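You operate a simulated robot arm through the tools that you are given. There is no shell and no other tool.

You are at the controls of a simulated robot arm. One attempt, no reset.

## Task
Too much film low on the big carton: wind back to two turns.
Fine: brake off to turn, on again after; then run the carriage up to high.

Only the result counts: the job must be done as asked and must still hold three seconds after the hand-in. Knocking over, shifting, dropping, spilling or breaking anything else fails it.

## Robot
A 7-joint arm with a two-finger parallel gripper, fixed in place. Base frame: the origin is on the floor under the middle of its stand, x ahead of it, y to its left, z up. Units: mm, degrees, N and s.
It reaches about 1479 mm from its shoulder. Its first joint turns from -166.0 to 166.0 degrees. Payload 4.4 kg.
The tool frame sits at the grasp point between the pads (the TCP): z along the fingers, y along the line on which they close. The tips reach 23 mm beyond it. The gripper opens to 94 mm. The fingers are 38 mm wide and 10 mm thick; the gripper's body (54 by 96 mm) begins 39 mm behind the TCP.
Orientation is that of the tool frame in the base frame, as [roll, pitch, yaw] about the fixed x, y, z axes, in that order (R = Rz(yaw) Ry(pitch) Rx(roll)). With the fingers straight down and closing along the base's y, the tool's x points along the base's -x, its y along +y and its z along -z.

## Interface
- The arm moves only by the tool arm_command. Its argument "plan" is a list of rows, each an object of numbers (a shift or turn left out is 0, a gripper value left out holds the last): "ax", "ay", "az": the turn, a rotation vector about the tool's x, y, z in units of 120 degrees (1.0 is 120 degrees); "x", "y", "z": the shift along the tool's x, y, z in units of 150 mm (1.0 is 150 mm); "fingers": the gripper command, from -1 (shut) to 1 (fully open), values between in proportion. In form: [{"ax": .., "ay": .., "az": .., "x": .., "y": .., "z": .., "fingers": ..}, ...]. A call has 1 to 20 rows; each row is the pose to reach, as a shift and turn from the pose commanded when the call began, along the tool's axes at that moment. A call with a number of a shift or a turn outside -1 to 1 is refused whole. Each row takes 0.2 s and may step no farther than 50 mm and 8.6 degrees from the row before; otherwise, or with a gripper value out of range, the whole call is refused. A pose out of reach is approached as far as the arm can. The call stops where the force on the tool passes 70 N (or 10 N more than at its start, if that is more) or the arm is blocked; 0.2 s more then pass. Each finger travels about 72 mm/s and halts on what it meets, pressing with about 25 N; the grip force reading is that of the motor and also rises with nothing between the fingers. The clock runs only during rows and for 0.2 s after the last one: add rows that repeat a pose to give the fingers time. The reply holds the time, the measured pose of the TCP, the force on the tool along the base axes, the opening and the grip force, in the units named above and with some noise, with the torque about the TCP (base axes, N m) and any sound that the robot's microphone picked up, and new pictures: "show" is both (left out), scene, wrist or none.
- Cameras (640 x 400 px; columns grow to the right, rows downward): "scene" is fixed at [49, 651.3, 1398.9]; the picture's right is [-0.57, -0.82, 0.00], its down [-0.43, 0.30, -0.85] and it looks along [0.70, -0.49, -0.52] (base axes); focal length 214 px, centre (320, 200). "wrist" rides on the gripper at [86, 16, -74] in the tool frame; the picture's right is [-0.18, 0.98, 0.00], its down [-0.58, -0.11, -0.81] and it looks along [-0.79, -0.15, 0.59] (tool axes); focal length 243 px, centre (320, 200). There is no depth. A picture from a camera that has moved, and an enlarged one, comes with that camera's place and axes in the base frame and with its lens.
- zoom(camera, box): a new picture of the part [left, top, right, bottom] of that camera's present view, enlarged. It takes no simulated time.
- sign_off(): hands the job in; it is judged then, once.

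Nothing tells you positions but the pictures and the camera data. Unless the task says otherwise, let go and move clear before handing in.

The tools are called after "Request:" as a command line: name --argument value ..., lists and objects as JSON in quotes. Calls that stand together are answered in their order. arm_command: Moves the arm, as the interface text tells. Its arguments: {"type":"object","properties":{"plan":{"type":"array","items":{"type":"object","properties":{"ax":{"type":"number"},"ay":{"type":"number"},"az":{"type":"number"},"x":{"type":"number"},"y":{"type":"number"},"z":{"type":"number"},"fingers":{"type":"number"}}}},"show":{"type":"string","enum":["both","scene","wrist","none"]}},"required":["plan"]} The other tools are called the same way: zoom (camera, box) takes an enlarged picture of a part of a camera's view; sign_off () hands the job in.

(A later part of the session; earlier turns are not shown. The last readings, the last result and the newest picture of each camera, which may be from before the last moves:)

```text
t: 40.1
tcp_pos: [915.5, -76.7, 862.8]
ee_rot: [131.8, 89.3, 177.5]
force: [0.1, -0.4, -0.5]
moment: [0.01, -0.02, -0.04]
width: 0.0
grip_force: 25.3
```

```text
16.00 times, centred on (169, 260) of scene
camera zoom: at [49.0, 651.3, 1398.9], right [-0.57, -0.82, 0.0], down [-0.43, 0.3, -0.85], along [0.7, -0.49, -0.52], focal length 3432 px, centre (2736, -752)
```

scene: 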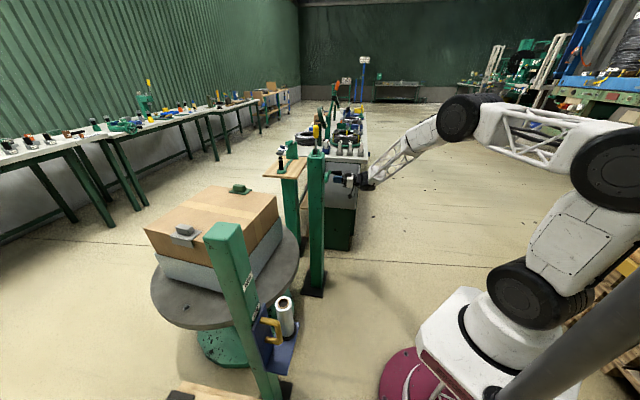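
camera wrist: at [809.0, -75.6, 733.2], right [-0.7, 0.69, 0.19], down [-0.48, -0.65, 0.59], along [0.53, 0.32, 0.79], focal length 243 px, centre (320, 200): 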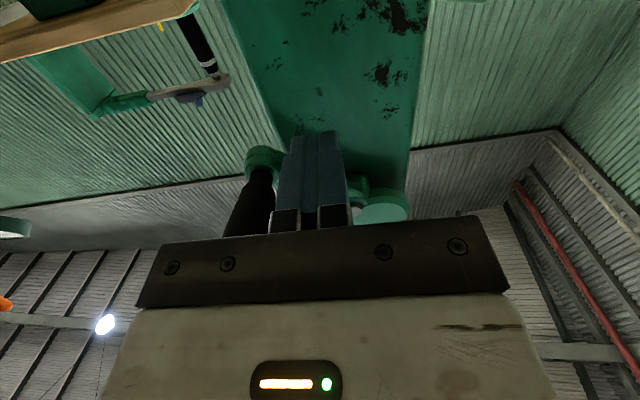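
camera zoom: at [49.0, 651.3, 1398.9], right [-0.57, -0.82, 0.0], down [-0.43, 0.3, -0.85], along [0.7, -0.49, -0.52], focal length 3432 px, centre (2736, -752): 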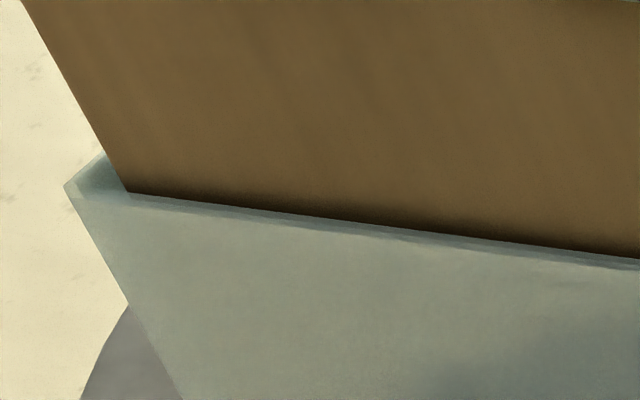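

Scene zoom tops out here, so I'll back off the crank and bring the wrist camera close above the film ledge to count layers directly.

Request:
arm_command --plan '[{"x": 0.05}, {"x": 0.08, "z": -0.2}, {"x": 0.08, "z": -0.5}, {"x": 0.08, "z": -0.8}, {"x": 0.08, "z": -1.0}]' --show "none"

Request:
arm_command --plan '[{"x": -0.3, "ay": 0.05}, {"x": -0.6, "ay": 0.11}, {"x": -0.9, "ay": 0.17}, {"x": -1.0, "ay": 0.23}, {"x": -1.0, "ay": 0.29}, {"x": -1.0, "ay": 0.35}, {"x": -1.0, "ay": 0.373}]' --show "none"

Request:
arm_command --plan '[{"x": -0.2, "z": -0.22, "ay": 0.06}, {"x": -0.42, "z": -0.42, "ay": 0.12}, {"x": -0.64, "z": -0.64, "ay": 0.18}, {"x": -0.84, "z": -0.84, "ay": 0.24}, {"x": -0.95, "z": -0.95, "ay": 0.3}, {"x": -0.95, "z": -0.95, "ay": 0.36}, {"x": -0.95, "z": -0.95, "ay": 0.374}]' --show "scene"

```text
t: 41.3
tcp_pos: [810.6, -186.2, 852.4]
ee_rot: [130.5, 89.4, 176.2]
force: [-0.2, 0.3, 0.0]
moment: [-0.01, 0.0, 0.0]
width: 0.0
grip_force: 24.6
```

```text
t: 42.9
tcp_pos: [812.0, -185.7, 1001.9]
ee_rot: [179.3, 44.8, -134.8]
force: [0.0, 0.9, 0.2]
moment: [-0.01, -0.01, -0.01]
width: 0.0
grip_force: 25.1
```

```text
t: 44.5
tcp_pos: [811.9, -186.2, 1204.1]
ee_rot: [179.4, -0.2, -134.4]
force: [0.2, -0.2, -0.5]
moment: [-0.02, 0.02, 0.02]
width: 0.0
grip_force: 24.8
```

scene: 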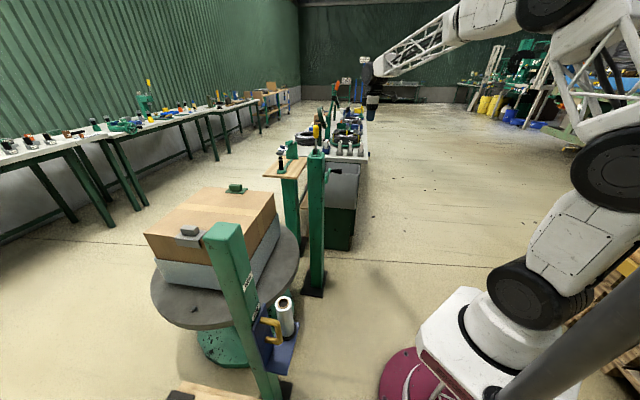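

Request:
arm_command --plan '[{"x": -0.24, "y": 0.2}, {"x": -0.48, "y": 0.4}, {"x": -0.72, "y": 0.6}, {"x": -0.96, "y": 0.8}]' --show "none"

Request:
arm_command --plan '[{"x": -0.24, "y": 0.2}, {"x": -0.48, "y": 0.4}, {"x": -0.72, "y": 0.6}, {"x": -0.96, "y": 0.8}]' --show "none"

Request:
arm_command --plan '[{"x": -0.22, "y": 0.2, "z": 0.1}, {"x": -0.44, "y": 0.4, "z": 0.2}, {"x": -0.66, "y": 0.6, "z": 0.3}, {"x": -0.88, "y": 0.8, "z": 0.4}]' --show "wrist"

```text
t: 45.5
tcp_pos: [827.4, 1.2, 1205.0]
ee_rot: [179.6, 0.0, -134.3]
force: [-0.2, 0.1, 0.1]
moment: [-0.07, 0.01, 0.01]
width: 0.0
grip_force: 25.2
```

```text
t: 46.5
tcp_pos: [842.1, 186.8, 1206.5]
ee_rot: [179.5, 0.0, -134.3]
force: [-0.1, 0.1, -1.1]
moment: [-0.04, -0.02, 0.0]
width: 0.0
grip_force: 24.9
```

```text
t: 47.5
tcp_pos: [850.3, 366.9, 1148.8]
ee_rot: [179.6, -0.1, -134.3]
force: [-0.1, 1.0, 0.3]
moment: [0.02, -0.03, 0.01]
width: 0.0
grip_force: 25.0
camera wrist: at [778.9, 317.7, 1222.7], right [-0.57, 0.82, 0.01], down [0.49, 0.34, 0.81], along [0.66, 0.47, -0.59], focal length 243 px, centre (320, 200)
```

wrist: 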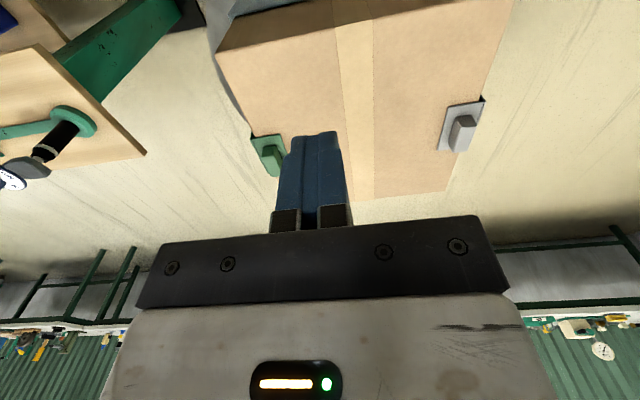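

Request:
arm_command --plan '[{"x": 0.3, "y": 0.08}, {"x": 0.533, "y": 0.146, "z": 0.1}, {"x": 0.533, "y": 0.146, "z": 0.4}, {"x": 0.533, "y": 0.146, "z": 0.7}, {"x": 0.533, "y": 0.146, "z": 1.0}]' --show "none"

Request:
arm_command --plan '[{"z": 0.3}, {"z": 0.49}]' --show "wrist"

```text
t: 48.7
tcp_pos: [780.7, 325.8, 996.8]
ee_rot: [179.6, 0.1, -134.3]
force: [-0.8, -0.5, 0.9]
moment: [0.01, -0.06, -0.03]
width: 0.0
grip_force: 24.8
```

```text
t: 49.3
tcp_pos: [776.7, 326.4, 923.2]
ee_rot: [179.5, 0.0, -134.4]
force: [-0.6, -0.2, -0.4]
moment: [-0.02, -0.01, 0.01]
width: 0.0
grip_force: 24.9
camera wrist: at [705.3, 276.4, 997.4], right [-0.57, 0.82, 0.01], down [0.49, 0.34, 0.81], along [0.66, 0.47, -0.59], focal length 243 px, centre (320, 200)
```

wrist: 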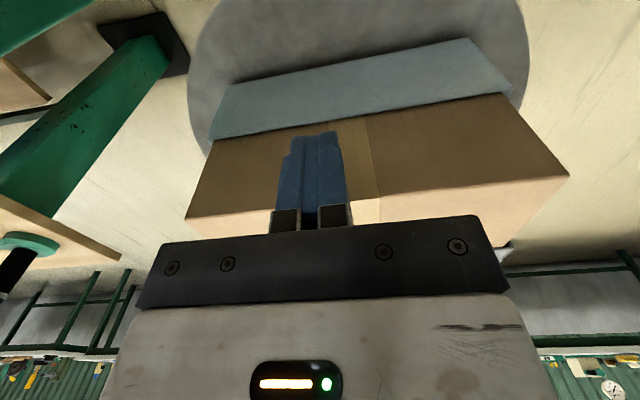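

Request:
zoom --camera "wrist" --box '[200, 125, 240, 150]'

Request:
zoom --camera "wrist" --box '[490, 80, 530, 105]'

Request:
zoom --camera "wrist" --box '[340, 100, 380, 125]'

Request:
zoom --camera "wrist" --box '[200, 30, 520, 150]'

```text
16.00 times, centred on (220, 138) of wrist
camera zoom: at [705.3, 276.4, 997.4], right [-0.57, 0.82, 0.01], down [0.49, 0.34, 0.81], along [0.66, 0.47, -0.59], focal length 3882 px, centre (1920, 1200)
```

zoom: 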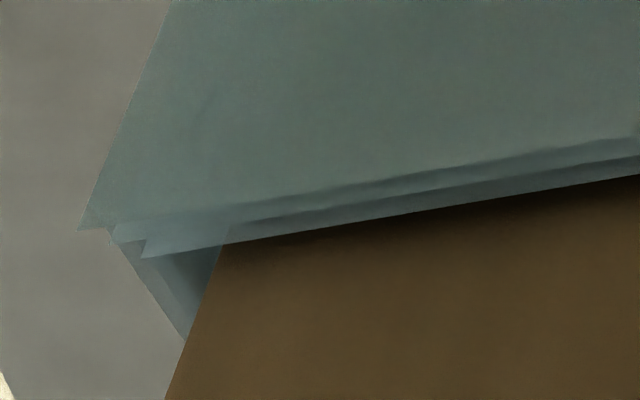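

```text
16.00 times, centred on (510, 92) of wrist
camera zoom: at [705.3, 276.4, 997.4], right [-0.57, 0.82, 0.01], down [0.49, 0.34, 0.81], along [0.66, 0.47, -0.59], focal length 3882 px, centre (-2720, 1920)
```

zoom: 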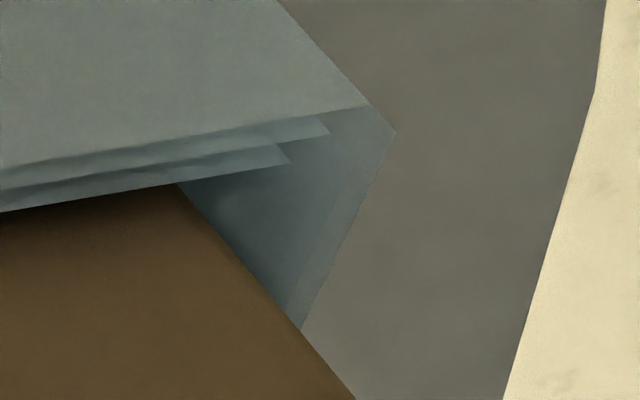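

```text
16.00 times, centred on (360, 112) of wrist
camera zoom: at [705.3, 276.4, 997.4], right [-0.57, 0.82, 0.01], down [0.49, 0.34, 0.81], along [0.66, 0.47, -0.59], focal length 3882 px, centre (-320, 1600)
```

zoom: 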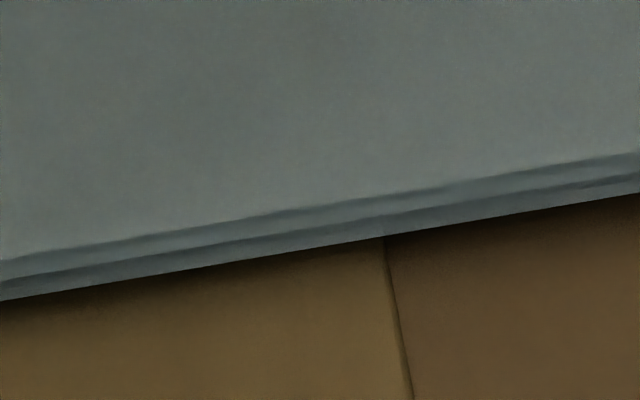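

```text
2.00 times, centred on (360, 90) of wrist
camera zoom: at [705.3, 276.4, 997.4], right [-0.57, 0.82, 0.01], down [0.49, 0.34, 0.81], along [0.66, 0.47, -0.59], focal length 485 px, centre (240, 420)
```

zoom: 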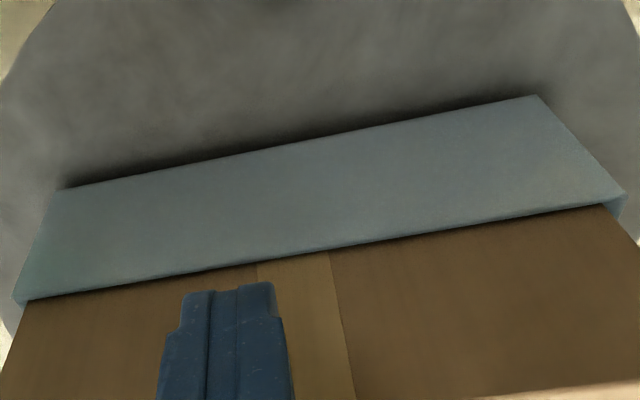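

Now I can clearly see three nested film sheets on this face. Since the band looked thicker at the start, counter-clockwise is unwinding (4 → 3), so one more full turn the same way should leave two. Heading back to the crank.

Request:
arm_command --plan '[{"z": -0.3}, {"z": -0.6, "y": -0.05}, {"z": -0.85, "y": -0.2, "x": 0.1}, {"z": -1.0, "y": -0.4, "x": 0.25}, {"z": -1.0, "y": -0.6, "x": 0.43}, {"z": -1.0, "y": -0.8, "x": 0.61}]' --show "none"

Request:
arm_command --plan '[{"z": -0.1, "y": -0.2, "x": 0.18}, {"z": -0.2, "y": -0.4, "x": 0.38}, {"z": -0.3, "y": -0.6, "x": 0.58}, {"z": -0.4, "y": -0.8, "x": 0.78}]' --show "none"

Request:
arm_command --plan '[{"y": -0.2, "x": 0.2}, {"y": -0.4, "x": 0.4}, {"y": -0.6, "x": 0.6}, {"y": -0.8, "x": 0.8}, {"y": -0.9, "x": 0.9}]' --show "scene"

```text
t: 50.7
tcp_pos: [798.7, 173.8, 1070.8]
ee_rot: [179.5, 0.1, -134.3]
force: [0.5, -0.2, 0.9]
moment: [0.02, 0.01, -0.03]
width: 0.0
grip_force: 25.1
```

```text
t: 51.7
tcp_pos: [805.4, 7.3, 1130.6]
ee_rot: [179.5, -0.2, -134.3]
force: [0.5, 0.1, 0.2]
moment: [-0.01, -0.05, 0.0]
width: 0.2
grip_force: 24.9
```

```text
t: 52.9
tcp_pos: [805.0, -184.5, 1127.7]
ee_rot: [179.5, 0.1, -134.3]
force: [0.0, -0.1, 1.0]
moment: [0.02, 0.02, -0.03]
width: 0.0
grip_force: 24.7
```

scene: 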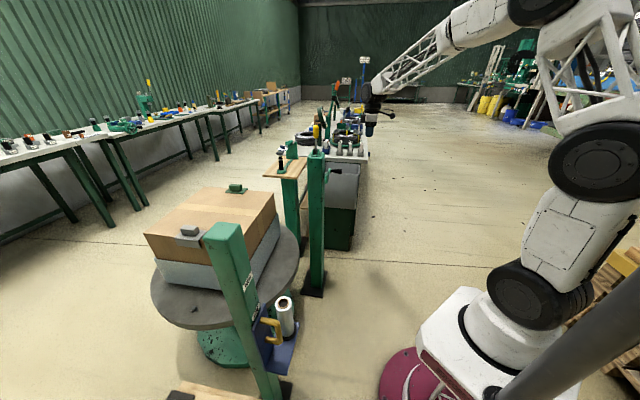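

Next I'll correct the tool yaw by about 3° to match the crank axis, descend, and lay the tool horizontal again beside the crank.

Request:
arm_command --plan '[{"z": 0.3, "az": 0.0225}, {"z": 0.6, "az": 0.0225}, {"z": 0.9, "az": 0.0225}, {"z": 1.0, "az": 0.0225}]' --show "none"

Request:
arm_command --plan '[{"z": 0.1, "ay": -0.07}, {"z": 0.2, "ay": -0.14}, {"z": 0.3, "ay": -0.21}, {"z": 0.4, "ay": -0.28, "x": -0.05}, {"z": 0.5, "ay": -0.35, "x": -0.1}, {"z": 0.6, "ay": -0.42, "x": -0.17, "y": 0.05}, {"z": 0.7, "ay": -0.49, "x": -0.24, "y": 0.07}, {"z": 0.8, "ay": -0.56, "x": -0.31, "y": 0.093}, {"z": 0.871, "ay": -0.63, "x": -0.38, "y": 0.093}, {"z": 0.871, "ay": -0.7, "x": -0.415, "y": 0.093}, {"z": 0.871, "ay": -0.748, "x": -0.415, "y": 0.093}]' --show "both"

Request:
zoom --camera "scene" --box '[285, 115, 385, 195]'

```text
t: 53.9
tcp_pos: [803.9, -181.1, 979.8]
ee_rot: [179.5, -0.1, -137.0]
force: [0.9, -1.0, -0.5]
moment: [-0.01, -0.02, -0.02]
width: 0.0
grip_force: 25.2
```

```text
t: 56.3
tcp_pos: [840.1, -129.8, 849.1]
ee_rot: [114.9, 89.4, 157.7]
force: [-0.3, -0.2, -0.1]
moment: [0.0, -0.03, -0.01]
width: 0.2
grip_force: 25.0
camera wrist: at [773.1, -166.9, 763.6], right [-0.67, 0.72, 0.19], down [-0.51, -0.63, 0.58], along [0.54, 0.29, 0.79], focal length 243 px, centre (320, 200)
```

scene: 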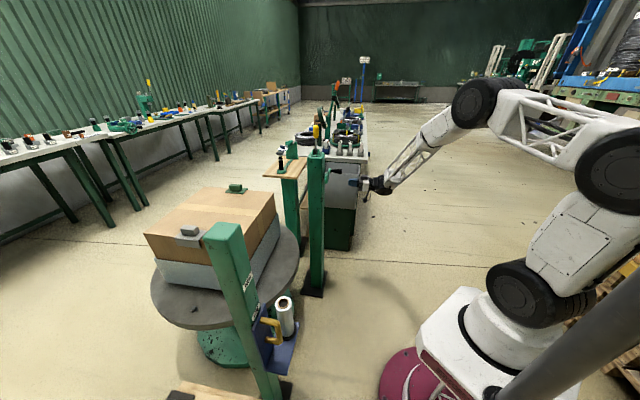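
wrist: 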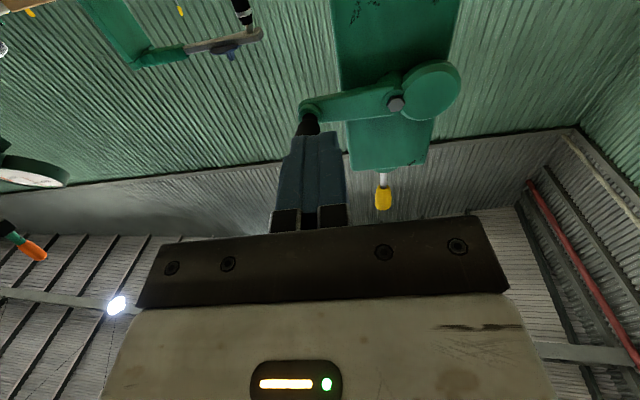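

```text
5.00 times, centred on (335, 155) of scene
camera zoom: at [49.0, 651.3, 1398.9], right [-0.57, -0.82, 0.0], down [-0.43, 0.3, -0.85], along [0.7, -0.49, -0.52], focal length 1072 px, centre (245, 425)
```

zoom: 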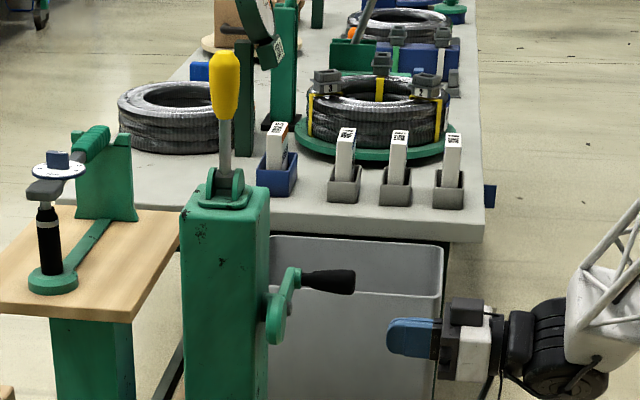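

Handle is at its starting angle with the stick lined up below. I'll slide in, then push up and over the top.

Request:
arm_command --plan '[{"z": 0.25}, {"z": 0.45}, {"z": 0.593}, {"z": 0.593}]' --show "none"

Request:
arm_command --plan '[{"y": -0.0433, "x": -0.06}, {"y": -0.0787, "x": -0.126}, {"y": -0.104, "x": -0.196}, {"y": -0.1193, "x": -0.2687}, {"y": -0.1247, "x": -0.3427}, {"y": -0.1193, "x": -0.4167}, {"y": -0.104, "x": -0.4893}, {"y": -0.0787, "x": -0.5593}, {"y": -0.0433, "x": -0.6253}, {"y": 0.0, "x": -0.6853}, {"y": 0.052, "x": -0.7387}, {"y": 0.1107, "x": -0.7847}, {"y": 0.1747, "x": -0.822}, {"y": 0.244, "x": -0.85}, {"y": 0.316, "x": -0.868}, {"y": 0.39, "x": -0.876}, {"y": 0.4647, "x": -0.8733}, {"y": 0.538, "x": -0.86}, {"y": 0.6087, "x": -0.8373}, {"y": 0.6753, "x": -0.8047}]' --show "scene"

Request:
zoom --camera "scene" --box '[285, 115, 385, 195]'

```text
t: 57.3
tcp_pos: [905.4, -68.3, 849.1]
ee_rot: [123.2, 89.4, 166.2]
force: [-0.7, 0.6, -0.9]
moment: [-0.03, 0.01, -0.02]
width: 0.2
grip_force: 24.9
```

```text
t: 61.5
tcp_pos: [837.2, 5.0, 970.8]
ee_rot: [124.4, 89.6, 167.5]
force: [0.3, 0.4, 0.6]
moment: [0.0, -0.04, 0.01]
width: 0.0
grip_force: 24.8
```

scene: 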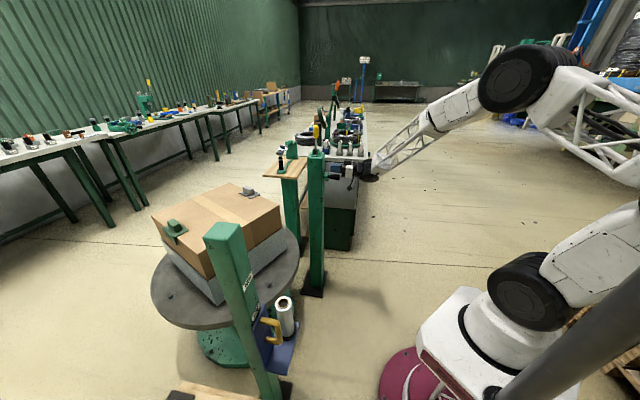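

```text
5.00 times, centred on (335, 155) of scene
camera zoom: at [49.0, 651.3, 1398.9], right [-0.57, -0.82, 0.0], down [-0.43, 0.3, -0.85], along [0.7, -0.49, -0.52], focal length 1072 px, centre (245, 425)
```

zoom: 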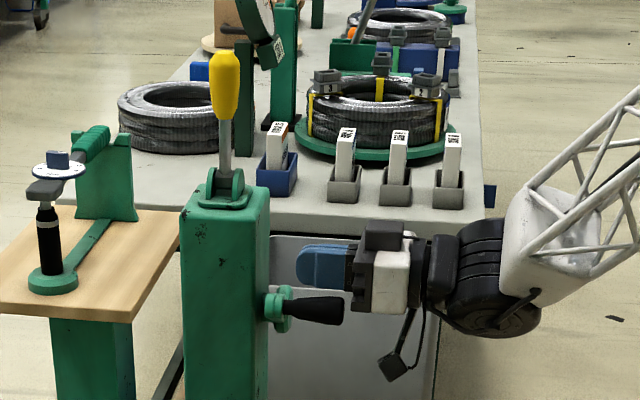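

Smooth with no contact trouble. Continuing over and down to the bottom.

Request:
arm_command --plan '[{"y": 0.062, "x": 0.042}, {"y": 0.1167, "x": 0.0913}, {"y": 0.1647, "x": 0.1487}, {"y": 0.204, "x": 0.2113}, {"y": 0.2347, "x": 0.2793}, {"y": 0.2547, "x": 0.3513}, {"y": 0.2653, "x": 0.4247}, {"y": 0.2653, "x": 0.4993}, {"y": 0.2547, "x": 0.5727}, {"y": 0.2347, "x": 0.6447}, {"y": 0.204, "x": 0.7127}, {"y": 0.1647, "x": 0.7753}, {"y": 0.1167, "x": 0.8327}, {"y": 0.062, "x": 0.882}, {"y": 0.0, "x": 0.924}, {"y": -0.0667, "x": 0.9567}, {"y": -0.1373, "x": 0.9793}, {"y": -0.2107, "x": 0.9927}, {"y": -0.2853, "x": 0.9953}]' --show "scene"

Request:
zoom --camera "scene" --box '[285, 115, 385, 195]'

Request:
zoom --camera "scene" --box '[140, 175, 310, 345]'

```text
t: 65.5
tcp_pos: [865.1, -24.8, 821.0]
ee_rot: [122.7, 89.4, 165.6]
force: [0.3, -0.4, 0.2]
moment: [0.02, 0.01, -0.01]
width: 0.0
grip_force: 24.8
```

scene: 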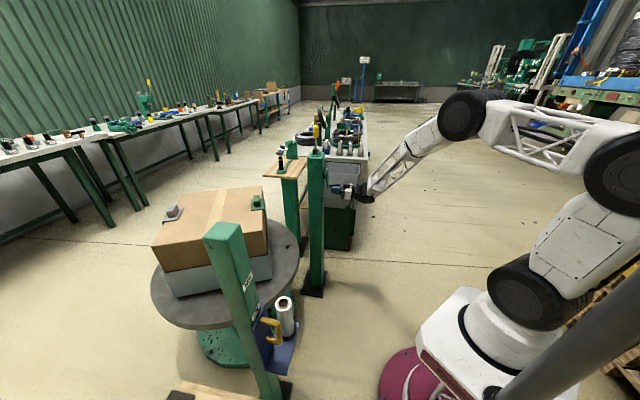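

```text
5.00 times, centred on (335, 155) of scene
camera zoom: at [49.0, 651.3, 1398.9], right [-0.57, -0.82, 0.0], down [-0.43, 0.3, -0.85], along [0.7, -0.49, -0.52], focal length 1072 px, centre (245, 425)
```

zoom: 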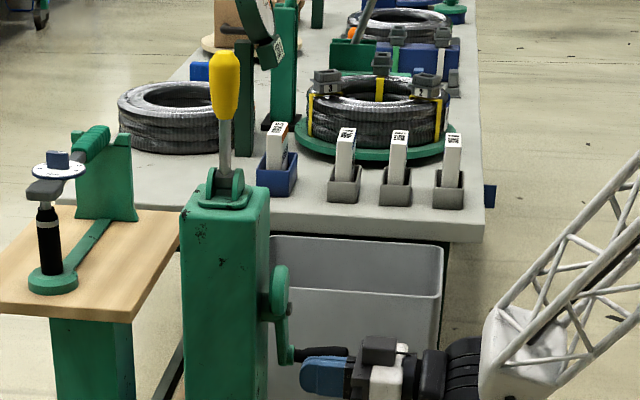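

```text
2.35 times, centred on (225, 260) of scene
camera zoom: at [49.0, 651.3, 1398.9], right [-0.57, -0.82, 0.0], down [-0.43, 0.3, -0.85], along [0.7, -0.49, -0.52], focal length 505 px, centre (544, 59)
```

zoom: 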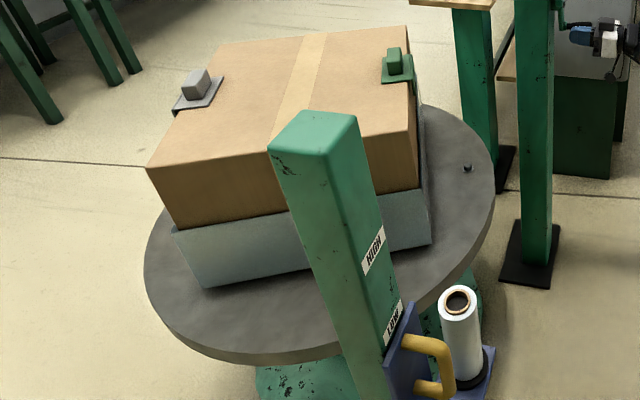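

About 285° through this turn. Finishing carefully, stopping just short so I can trim to the starting orientation.

Request:
arm_command --plan '[{"y": -0.074, "x": -0.008}, {"y": -0.146, "x": -0.026}, {"y": -0.2153, "x": -0.054}, {"y": -0.2793, "x": -0.0913}, {"y": -0.338, "x": -0.1373}, {"y": -0.39, "x": -0.1907}, {"y": -0.4233, "x": -0.2353}, {"y": -0.4433, "x": -0.2667}, {"y": -0.4433, "x": -0.2667}]' --show "none"

Request:
zoom --camera "scene" --box '[140, 175, 310, 345]'

Request:
zoom --camera "scene" --box '[150, 235, 230, 295]'

```text
t: 67.5
tcp_pos: [911.2, -74.0, 860.3]
ee_rot: [124.6, 89.4, 167.5]
force: [-0.4, 0.5, 0.6]
moment: [-0.01, 0.01, -0.01]
width: 0.0
grip_force: 25.0
```

```text
2.35 times, centred on (225, 260) of scene
camera zoom: at [49.0, 651.3, 1398.9], right [-0.57, -0.82, 0.0], down [-0.43, 0.3, -0.85], along [0.7, -0.49, -0.52], focal length 505 px, centre (544, 59)
```

zoom: 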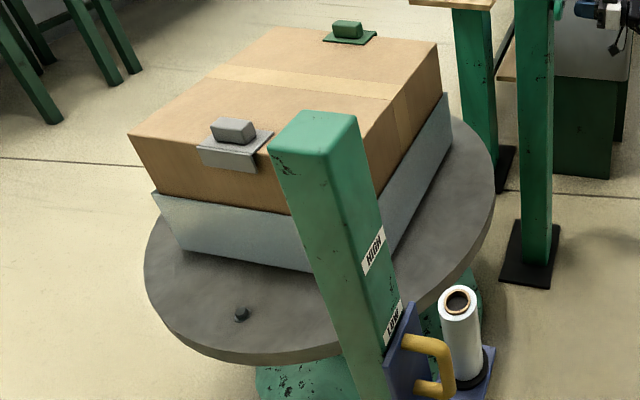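

```text
6.67 times, centred on (190, 265) of scene
camera zoom: at [49.0, 651.3, 1398.9], right [-0.57, -0.82, 0.0], down [-0.43, 0.3, -0.85], along [0.7, -0.49, -0.52], focal length 1430 px, centre (1187, -233)
```

zoom: 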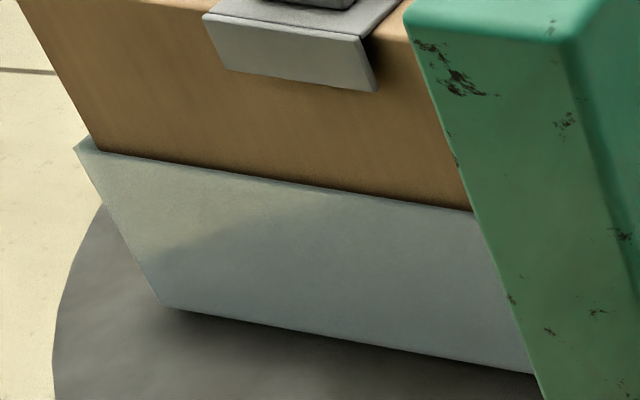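

About 2° short of the starting mark. A small trim.

Request:
arm_command --plan '[{"y": -0.005, "x": -0.01}, {"y": -0.0095, "x": -0.02}, {"y": -0.0095, "x": -0.02}]' --show "none"

Request:
zoom --camera "scene" --box '[150, 235, 230, 295]'

Request:
zoom --camera "scene" --box '[140, 175, 310, 345]'

Request:
zoom --camera "scene" --box '[262, 206, 282, 218]'

```text
t: 68.3
tcp_pos: [911.5, -75.5, 864.1]
ee_rot: [123.8, 89.4, 166.8]
force: [0.1, -0.1, 0.7]
moment: [0.0, 0.02, -0.03]
width: 0.0
grip_force: 24.9
```

```text
6.67 times, centred on (190, 265) of scene
camera zoom: at [49.0, 651.3, 1398.9], right [-0.57, -0.82, 0.0], down [-0.43, 0.3, -0.85], along [0.7, -0.49, -0.52], focal length 1430 px, centre (1187, -233)
```

zoom: 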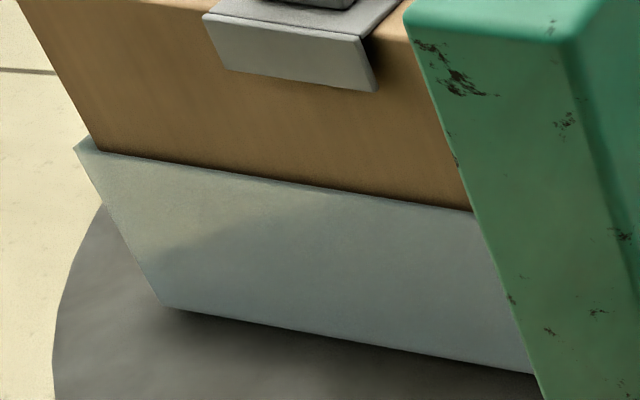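

```text
2.35 times, centred on (225, 260) of scene
camera zoom: at [49.0, 651.3, 1398.9], right [-0.57, -0.82, 0.0], down [-0.43, 0.3, -0.85], along [0.7, -0.49, -0.52], focal length 505 px, centre (544, 59)
```

zoom: 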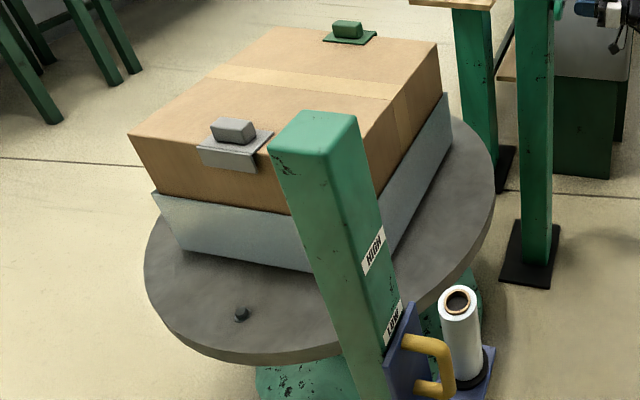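

```text
16.00 times, centred on (272, 212) of scene
camera zoom: at [49.0, 651.3, 1398.9], right [-0.57, -0.82, 0.0], down [-0.43, 0.3, -0.85], along [0.7, -0.49, -0.52], focal length 3432 px, centre (1088, 8)
```

zoom: 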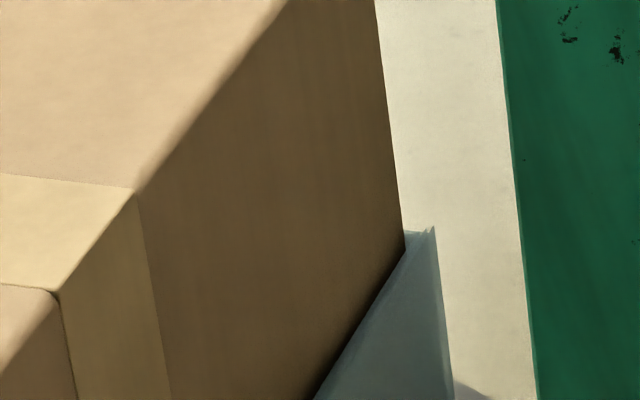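

The stick hadn't touched the handle yet (it had coasted slightly ahead). Trim a little more.

Request:
arm_command --plan '[{"y": -0.003, "x": -0.01}, {"y": -0.006, "x": -0.02}, {"y": -0.006, "x": -0.02}]' --show "none"

Request:
zoom --camera "scene" --box '[150, 235, 230, 295]'

Request:
zoom --camera "scene" --box '[140, 175, 310, 345]'

```text
t: 69.1
tcp_pos: [913.5, -76.1, 867.0]
ee_rot: [123.5, 89.4, 166.5]
force: [0.3, 0.6, 0.0]
moment: [0.0, -0.01, 0.0]
width: 0.0
grip_force: 24.9
```

```text
6.67 times, centred on (190, 265) of scene
camera zoom: at [49.0, 651.3, 1398.9], right [-0.57, -0.82, 0.0], down [-0.43, 0.3, -0.85], along [0.7, -0.49, -0.52], focal length 1430 px, centre (1187, -233)
```

zoom: 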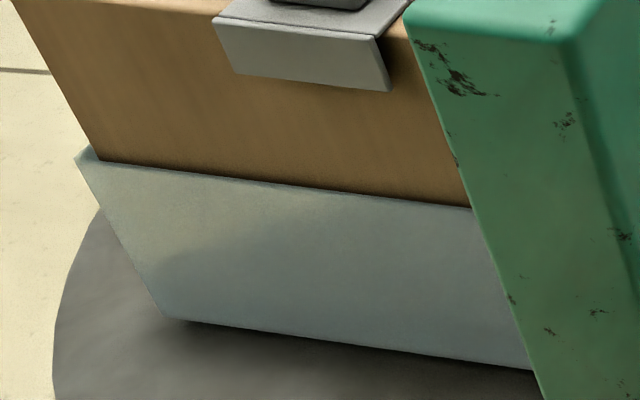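

```text
2.35 times, centred on (225, 260) of scene
camera zoom: at [49.0, 651.3, 1398.9], right [-0.57, -0.82, 0.0], down [-0.43, 0.3, -0.85], along [0.7, -0.49, -0.52], focal length 505 px, centre (544, 59)
```

zoom: 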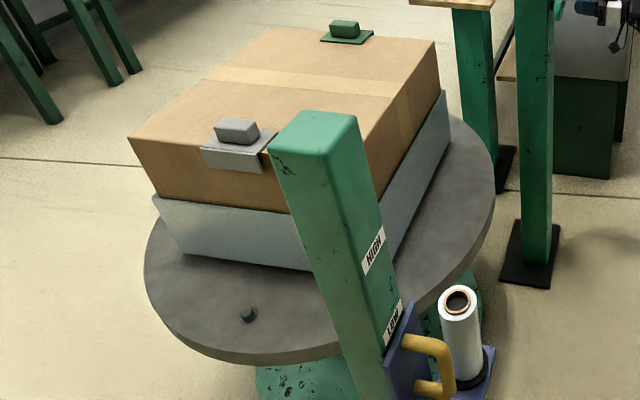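

The orientation matches the start again. I'll back off and look at the film layers from the same viewpoint as before.

Request:
arm_command --plan '[{"x": 0.05}, {"x": 0.08, "z": -0.2}, {"x": 0.08, "z": -0.5}, {"x": 0.08, "z": -0.8}, {"x": 0.08, "z": -1.0}]' --show "none"

Request:
arm_command --plan '[{"x": -0.2, "ay": 0.07}, {"x": -0.4, "ay": 0.14}, {"x": -0.6, "ay": 0.21}, {"x": -0.8, "ay": 0.28}, {"x": -1.0, "ay": 0.35}, {"x": -1.0, "ay": 0.42}, {"x": -1.0, "ay": 0.49}, {"x": -1.0, "ay": 0.56}, {"x": -1.0, "ay": 0.63}, {"x": -1.0, "ay": 0.7}, {"x": -1.0, "ay": 0.748}]' --show "none"

Request:
arm_command --plan '[{"z": -0.3}, {"z": -0.6, "y": 0.1}, {"z": -0.85, "y": 0.25, "x": -0.1}, {"z": -1.0, "y": 0.45, "x": -0.25}, {"z": -1.0, "y": 0.65, "x": -0.45}, {"z": -1.0, "y": 0.85, "x": -0.65}]' --show "none"

```text
t: 70.3
tcp_pos: [801.2, -178.6, 855.6]
ee_rot: [122.1, 89.4, 165.1]
force: [-0.1, 0.3, 0.0]
moment: [0.05, 0.0, 0.03]
width: 0.3
grip_force: 25.1
```

```text
t: 72.7
tcp_pos: [805.5, -178.5, 1005.1]
ee_rot: [179.6, -0.2, -137.1]
force: [0.2, 0.1, -0.3]
moment: [-0.03, 0.02, 0.02]
width: 0.0
grip_force: 24.4
```

```text
t: 74.1
tcp_pos: [790.3, -18.6, 1157.7]
ee_rot: [179.4, -0.1, -137.0]
force: [0.4, -0.2, -0.7]
moment: [0.01, 0.01, -0.02]
width: 0.2
grip_force: 25.2
```

Request:
arm_command --plan '[{"y": 0.22, "x": -0.19}, {"y": 0.44, "x": -0.38}, {"y": 0.66, "x": -0.57}, {"y": 0.87, "x": -0.75}]' --show "none"

Request:
arm_command --plan '[{"y": 0.2, "x": -0.17, "z": 0.15}, {"y": 0.4, "x": -0.34, "z": 0.3}, {"y": 0.6, "x": -0.51, "z": 0.45}, {"y": 0.8, "x": -0.68, "z": 0.6}, {"y": 0.87, "x": -0.75, "z": 0.8}, {"y": 0.87, "x": -0.75, "z": 1.0}]' --show "none"

Request:
arm_command --plan '[{"z": 0.3}, {"z": 0.56}]' --show "wrist"

```text
t: 75.1
tcp_pos: [784.0, 155.0, 1158.0]
ee_rot: [179.6, -0.1, -137.1]
force: [-1.2, 0.6, 0.6]
moment: [0.0, 0.03, 0.0]
width: 0.0
grip_force: 25.2
```

```text
t: 76.5
tcp_pos: [776.7, 325.4, 1009.1]
ee_rot: [179.5, 0.1, -137.0]
force: [0.3, 0.2, -0.1]
moment: [0.0, -0.01, -0.03]
width: 0.0
grip_force: 24.7
```

```text
t: 77.1
tcp_pos: [774.3, 324.8, 921.9]
ee_rot: [179.4, 0.1, -137.0]
force: [-0.2, 1.4, 0.0]
moment: [0.03, 0.03, 0.0]
width: 0.0
grip_force: 24.8
camera wrist: at [699.6, 279.3, 997.6], right [-0.54, 0.84, 0.01], down [0.5, 0.31, 0.81], along [0.68, 0.43, -0.59], focal length 243 px, centre (320, 200)
```

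wrist: 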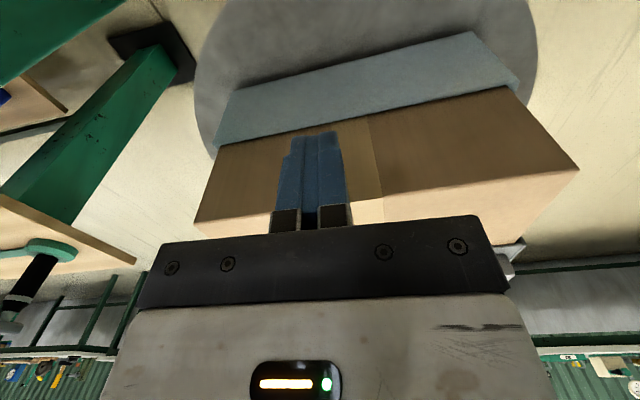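

Request:
zoom --camera "wrist" --box '[205, 135, 245, 160]'

Request:
zoom --camera "wrist" --box '[497, 75, 537, 100]'

Request:
zoom --camera "wrist" --box '[360, 95, 400, 120]'

```text
16.00 times, centred on (225, 148) of wrist
camera zoom: at [699.6, 279.3, 997.6], right [-0.54, 0.84, 0.01], down [0.5, 0.31, 0.81], along [0.68, 0.43, -0.59], focal length 3882 px, centre (1840, 1040)
```

zoom: 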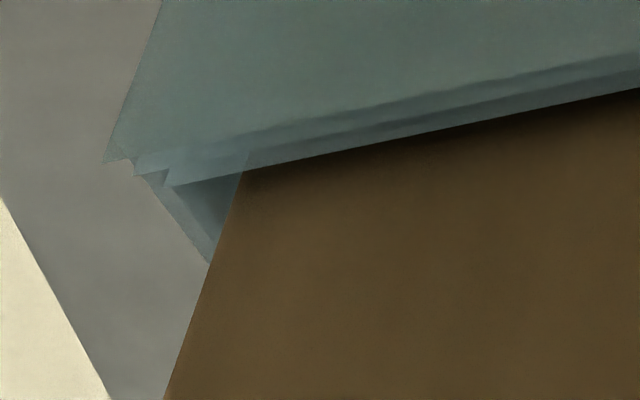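

```text
16.00 times, centred on (517, 88) of wrist
camera zoom: at [699.6, 279.3, 997.6], right [-0.54, 0.84, 0.01], down [0.5, 0.31, 0.81], along [0.68, 0.43, -0.59], focal length 3882 px, centre (-2832, 2000)
```

zoom: 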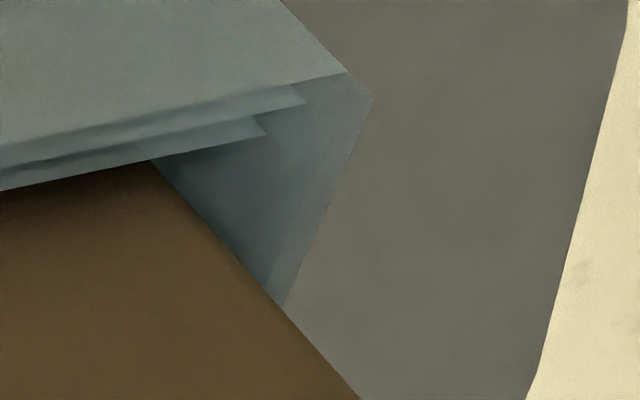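

```text
16.00 times, centred on (380, 108) of wrist
camera zoom: at [699.6, 279.3, 997.6], right [-0.54, 0.84, 0.01], down [0.5, 0.31, 0.81], along [0.68, 0.43, -0.59], focal length 3882 px, centre (-640, 1680)
```

zoom: 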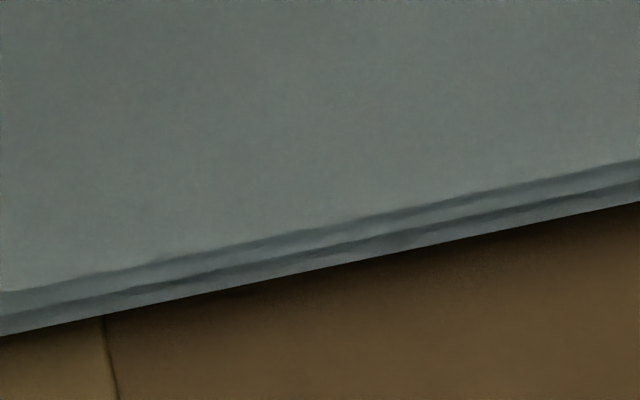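

Still three sheets after a second turn, so counter-clockwise isn't removing film. It may be winding on with the display capped. I'll compare the film roll size and other views before choosing the next move.

Request:
zoom --camera "scene" --box '[265, 285, 315, 345]'

Request:
zoom --camera "scene" --box '[150, 235, 230, 295]'

Request:
zoom --camera "scene" --box '[230, 205, 290, 265]'

Request:
zoom --camera "scene" --box '[215, 240, 315, 400]'

```text
6.67 times, centred on (290, 315) of scene
camera zoom: at [49.0, 651.3, 1398.9], right [-0.57, -0.82, 0.0], down [-0.43, 0.3, -0.85], along [0.7, -0.49, -0.52], focal length 1430 px, centre (520, -567)
```

zoom: 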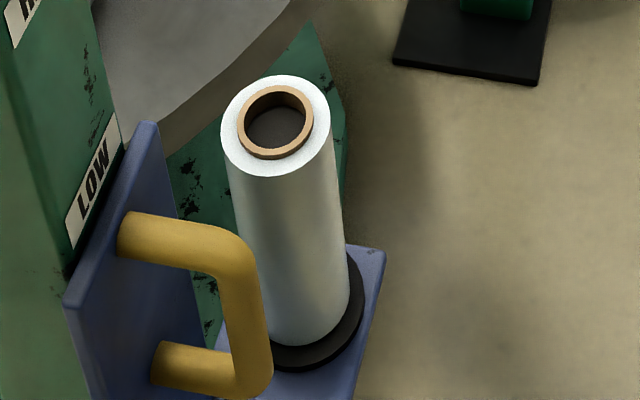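

```text
6.67 times, centred on (190, 265) of scene
camera zoom: at [49.0, 651.3, 1398.9], right [-0.57, -0.82, 0.0], down [-0.43, 0.3, -0.85], along [0.7, -0.49, -0.52], focal length 1430 px, centre (1187, -233)
```

zoom: 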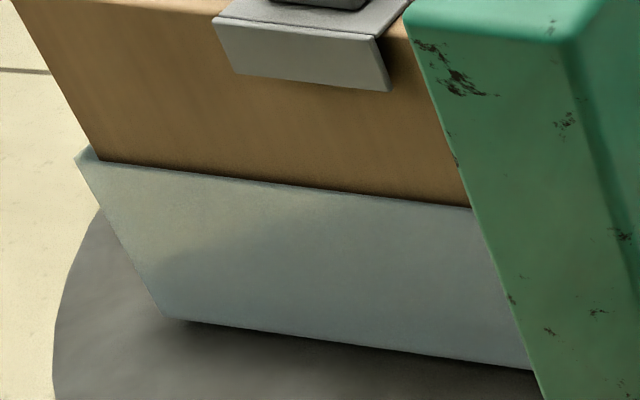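

```text
6.67 times, centred on (260, 235) of scene
camera zoom: at [49.0, 651.3, 1398.9], right [-0.57, -0.82, 0.0], down [-0.43, 0.3, -0.85], along [0.7, -0.49, -0.52], focal length 1430 px, centre (720, -33)
```

zoom: 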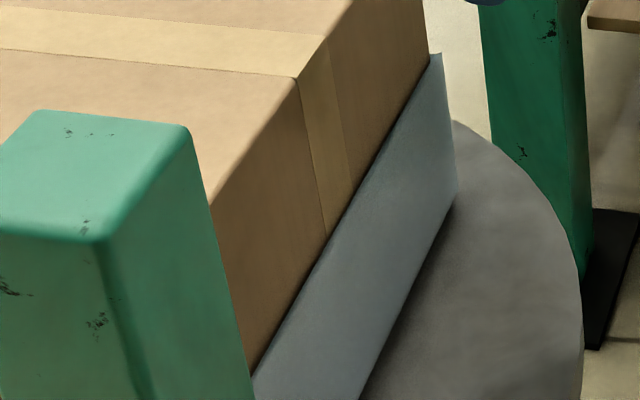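

```text
2.50 times, centred on (265, 320) of scene
camera zoom: at [49.0, 651.3, 1398.9], right [-0.57, -0.82, 0.0], down [-0.43, 0.3, -0.85], along [0.7, -0.49, -0.52], focal length 536 px, centre (458, -100)
```

zoom: 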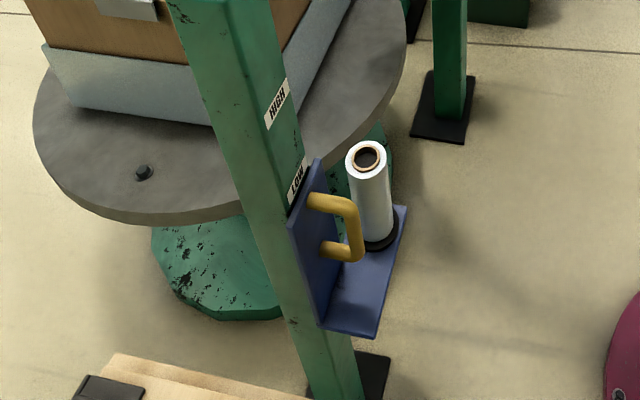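

Roll and film look the same as at the start, so the start was probably three sheets and counter-clockwise adds film (display capped). I'll return to the crank, approach from above the handle, and turn it the other way while counting sheets.

Request:
arm_command --plan '[{"z": -0.3}, {"z": -0.6, "y": -0.1, "x": 0.05}, {"z": -0.8, "y": -0.3, "x": 0.2}, {"z": -0.95, "y": -0.5, "x": 0.38}, {"z": -1.0, "y": -0.7, "x": 0.57}, {"z": -1.0, "y": -0.87, "x": 0.75}]' --show "none"

Request:
arm_command --plan '[{"z": -0.1, "y": -0.22, "x": 0.19}, {"z": -0.2, "y": -0.44, "x": 0.38}, {"z": -0.3, "y": -0.66, "x": 0.57}, {"z": -0.4, "y": -0.87, "x": 0.75}]' --show "none"

Request:
arm_command --plan '[{"y": -0.2, "x": 0.2}, {"y": -0.4, "x": 0.4}, {"y": -0.6, "x": 0.6}, {"y": -0.8, "x": 0.65}]' --show "none"

```text
t: 78.5
tcp_pos: [782.6, 154.6, 1069.9]
ee_rot: [179.6, 0.0, -137.0]
force: [0.4, 0.4, 0.7]
moment: [0.01, -0.02, -0.01]
width: 0.2
grip_force: 25.2
```

```text
t: 79.5
tcp_pos: [790.3, -19.6, 1130.3]
ee_rot: [179.5, -0.1, -137.0]
force: [-0.5, 0.2, 0.7]
moment: [0.06, 0.02, 0.01]
width: 0.0
grip_force: 25.3
```

```text
t: 80.5
tcp_pos: [800.0, -174.3, 1130.3]
ee_rot: [179.6, -0.1, -137.0]
force: [0.3, 0.3, 0.8]
moment: [0.0, 0.0, 0.03]
width: 0.3
grip_force: 25.0
```

Request:
arm_command --plan '[{"z": 0.1, "ay": -0.07}, {"z": 0.2, "ay": -0.14}, {"z": 0.3, "ay": -0.21}, {"z": 0.4, "ay": -0.28, "x": -0.05}, {"z": 0.5, "ay": -0.35, "x": -0.1}, {"z": 0.6, "ay": -0.42, "x": -0.17}, {"z": 0.7, "ay": -0.49, "x": -0.24}, {"z": 0.8, "ay": -0.56, "x": -0.31}, {"z": 0.9, "ay": -0.63, "x": -0.373}, {"z": 1.0, "ay": -0.7, "x": -0.373}, {"z": 1.0, "ay": -0.748, "x": -0.373}]' --show "none"

Request:
arm_command --plan '[{"x": 0.2}, {"x": 0.2, "z": 0.25}, {"x": 0.2, "z": 0.5}, {"x": 0.2, "z": 0.6}]' --show "wrist"

Request:
zoom --camera "scene" --box '[285, 115, 385, 195]'

```text
t: 82.9
tcp_pos: [838.9, -134.9, 981.2]
ee_rot: [119.1, 89.6, 162.0]
force: [-0.4, -0.1, -0.1]
moment: [0.01, -0.02, 0.02]
width: 0.0
grip_force: 25.2
```

```text
t: 83.9
tcp_pos: [905.0, -73.3, 950.3]
ee_rot: [121.4, 89.4, 164.2]
force: [-0.6, 0.7, -0.6]
moment: [0.04, 0.03, 0.01]
width: 0.0
grip_force: 25.1
camera wrist: at [838.1, -110.6, 864.7], right [-0.67, 0.72, 0.19], down [-0.51, -0.63, 0.58], along [0.54, 0.29, 0.79], focal length 243 px, centre (320, 200)
```

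wrist: 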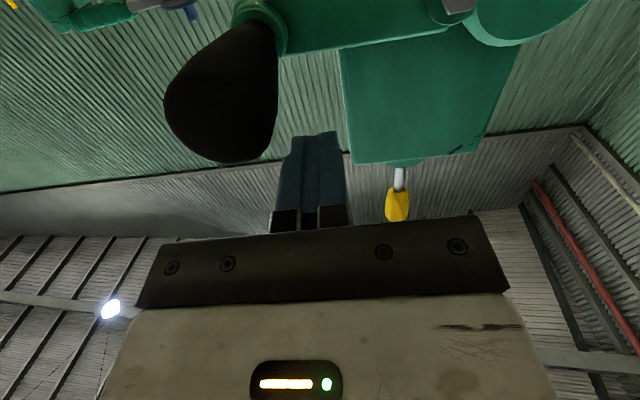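

```text
5.00 times, centred on (335, 155) of scene
camera zoom: at [49.0, 651.3, 1398.9], right [-0.57, -0.82, 0.0], down [-0.43, 0.3, -0.85], along [0.7, -0.49, -0.52], focal length 1072 px, centre (245, 425)
```

zoom: 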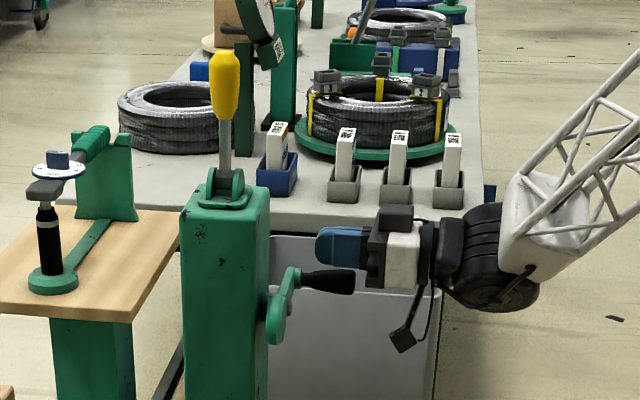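

Stick is above the handle. Pushing down and round the other way (clockwise table).

Request:
arm_command --plan '[{"y": -0.0433, "x": 0.06}, {"y": -0.0787, "x": 0.126}, {"y": -0.104, "x": 0.196}, {"y": -0.1193, "x": 0.2687}, {"y": -0.1247, "x": 0.3427}, {"y": -0.1193, "x": 0.4167}, {"y": -0.104, "x": 0.4893}, {"y": -0.0787, "x": 0.5593}, {"y": -0.0433, "x": 0.6253}, {"y": 0.0, "x": 0.6853}, {"y": 0.052, "x": 0.7387}, {"y": 0.1107, "x": 0.7847}, {"y": 0.1747, "x": 0.822}, {"y": 0.244, "x": 0.85}, {"y": 0.316, "x": 0.868}, {"y": 0.39, "x": 0.876}, {"y": 0.4647, "x": 0.8733}, {"y": 0.538, "x": 0.86}, {"y": 0.6087, "x": 0.8373}, {"y": 0.6753, "x": 0.8047}]' --show "scene"

Request:
zoom --camera "scene" --box '[285, 115, 385, 195]'

Request:
zoom --camera "scene" --box '[140, 175, 310, 345]'

```text
t: 88.1
tcp_pos: [834.5, 1.3, 831.5]
ee_rot: [123.5, 89.4, 166.6]
force: [-0.7, 0.4, 0.0]
moment: [0.01, 0.03, 0.0]
width: 0.0
grip_force: 25.2
```

scene: 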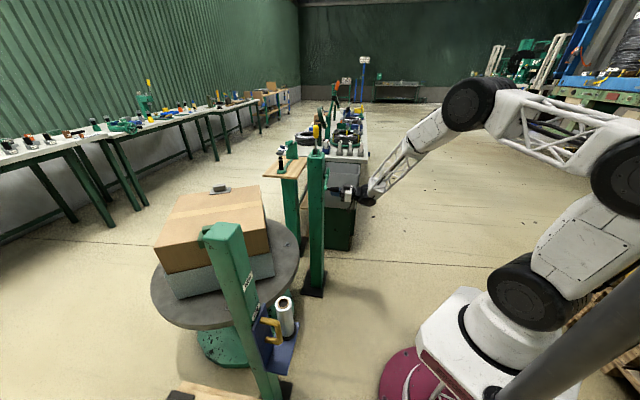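

```text
5.00 times, centred on (335, 155) of scene
camera zoom: at [49.0, 651.3, 1398.9], right [-0.57, -0.82, 0.0], down [-0.43, 0.3, -0.85], along [0.7, -0.49, -0.52], focal length 1072 px, centre (245, 425)
```

zoom: 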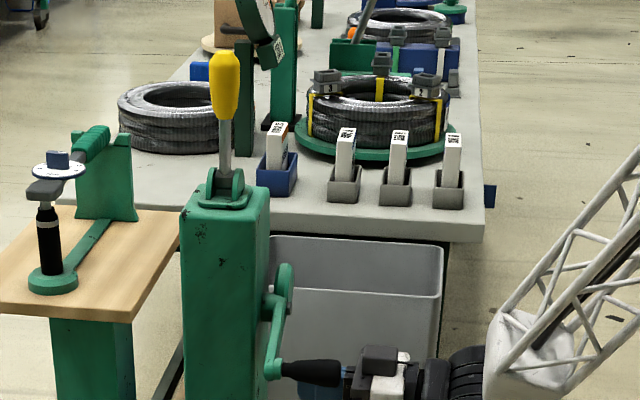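

```text
2.35 times, centred on (225, 260) of scene
camera zoom: at [49.0, 651.3, 1398.9], right [-0.57, -0.82, 0.0], down [-0.43, 0.3, -0.85], along [0.7, -0.49, -0.52], focal length 505 px, centre (544, 59)
```

zoom: 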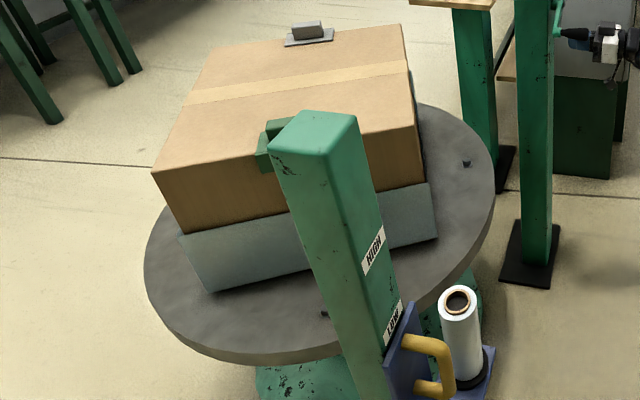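

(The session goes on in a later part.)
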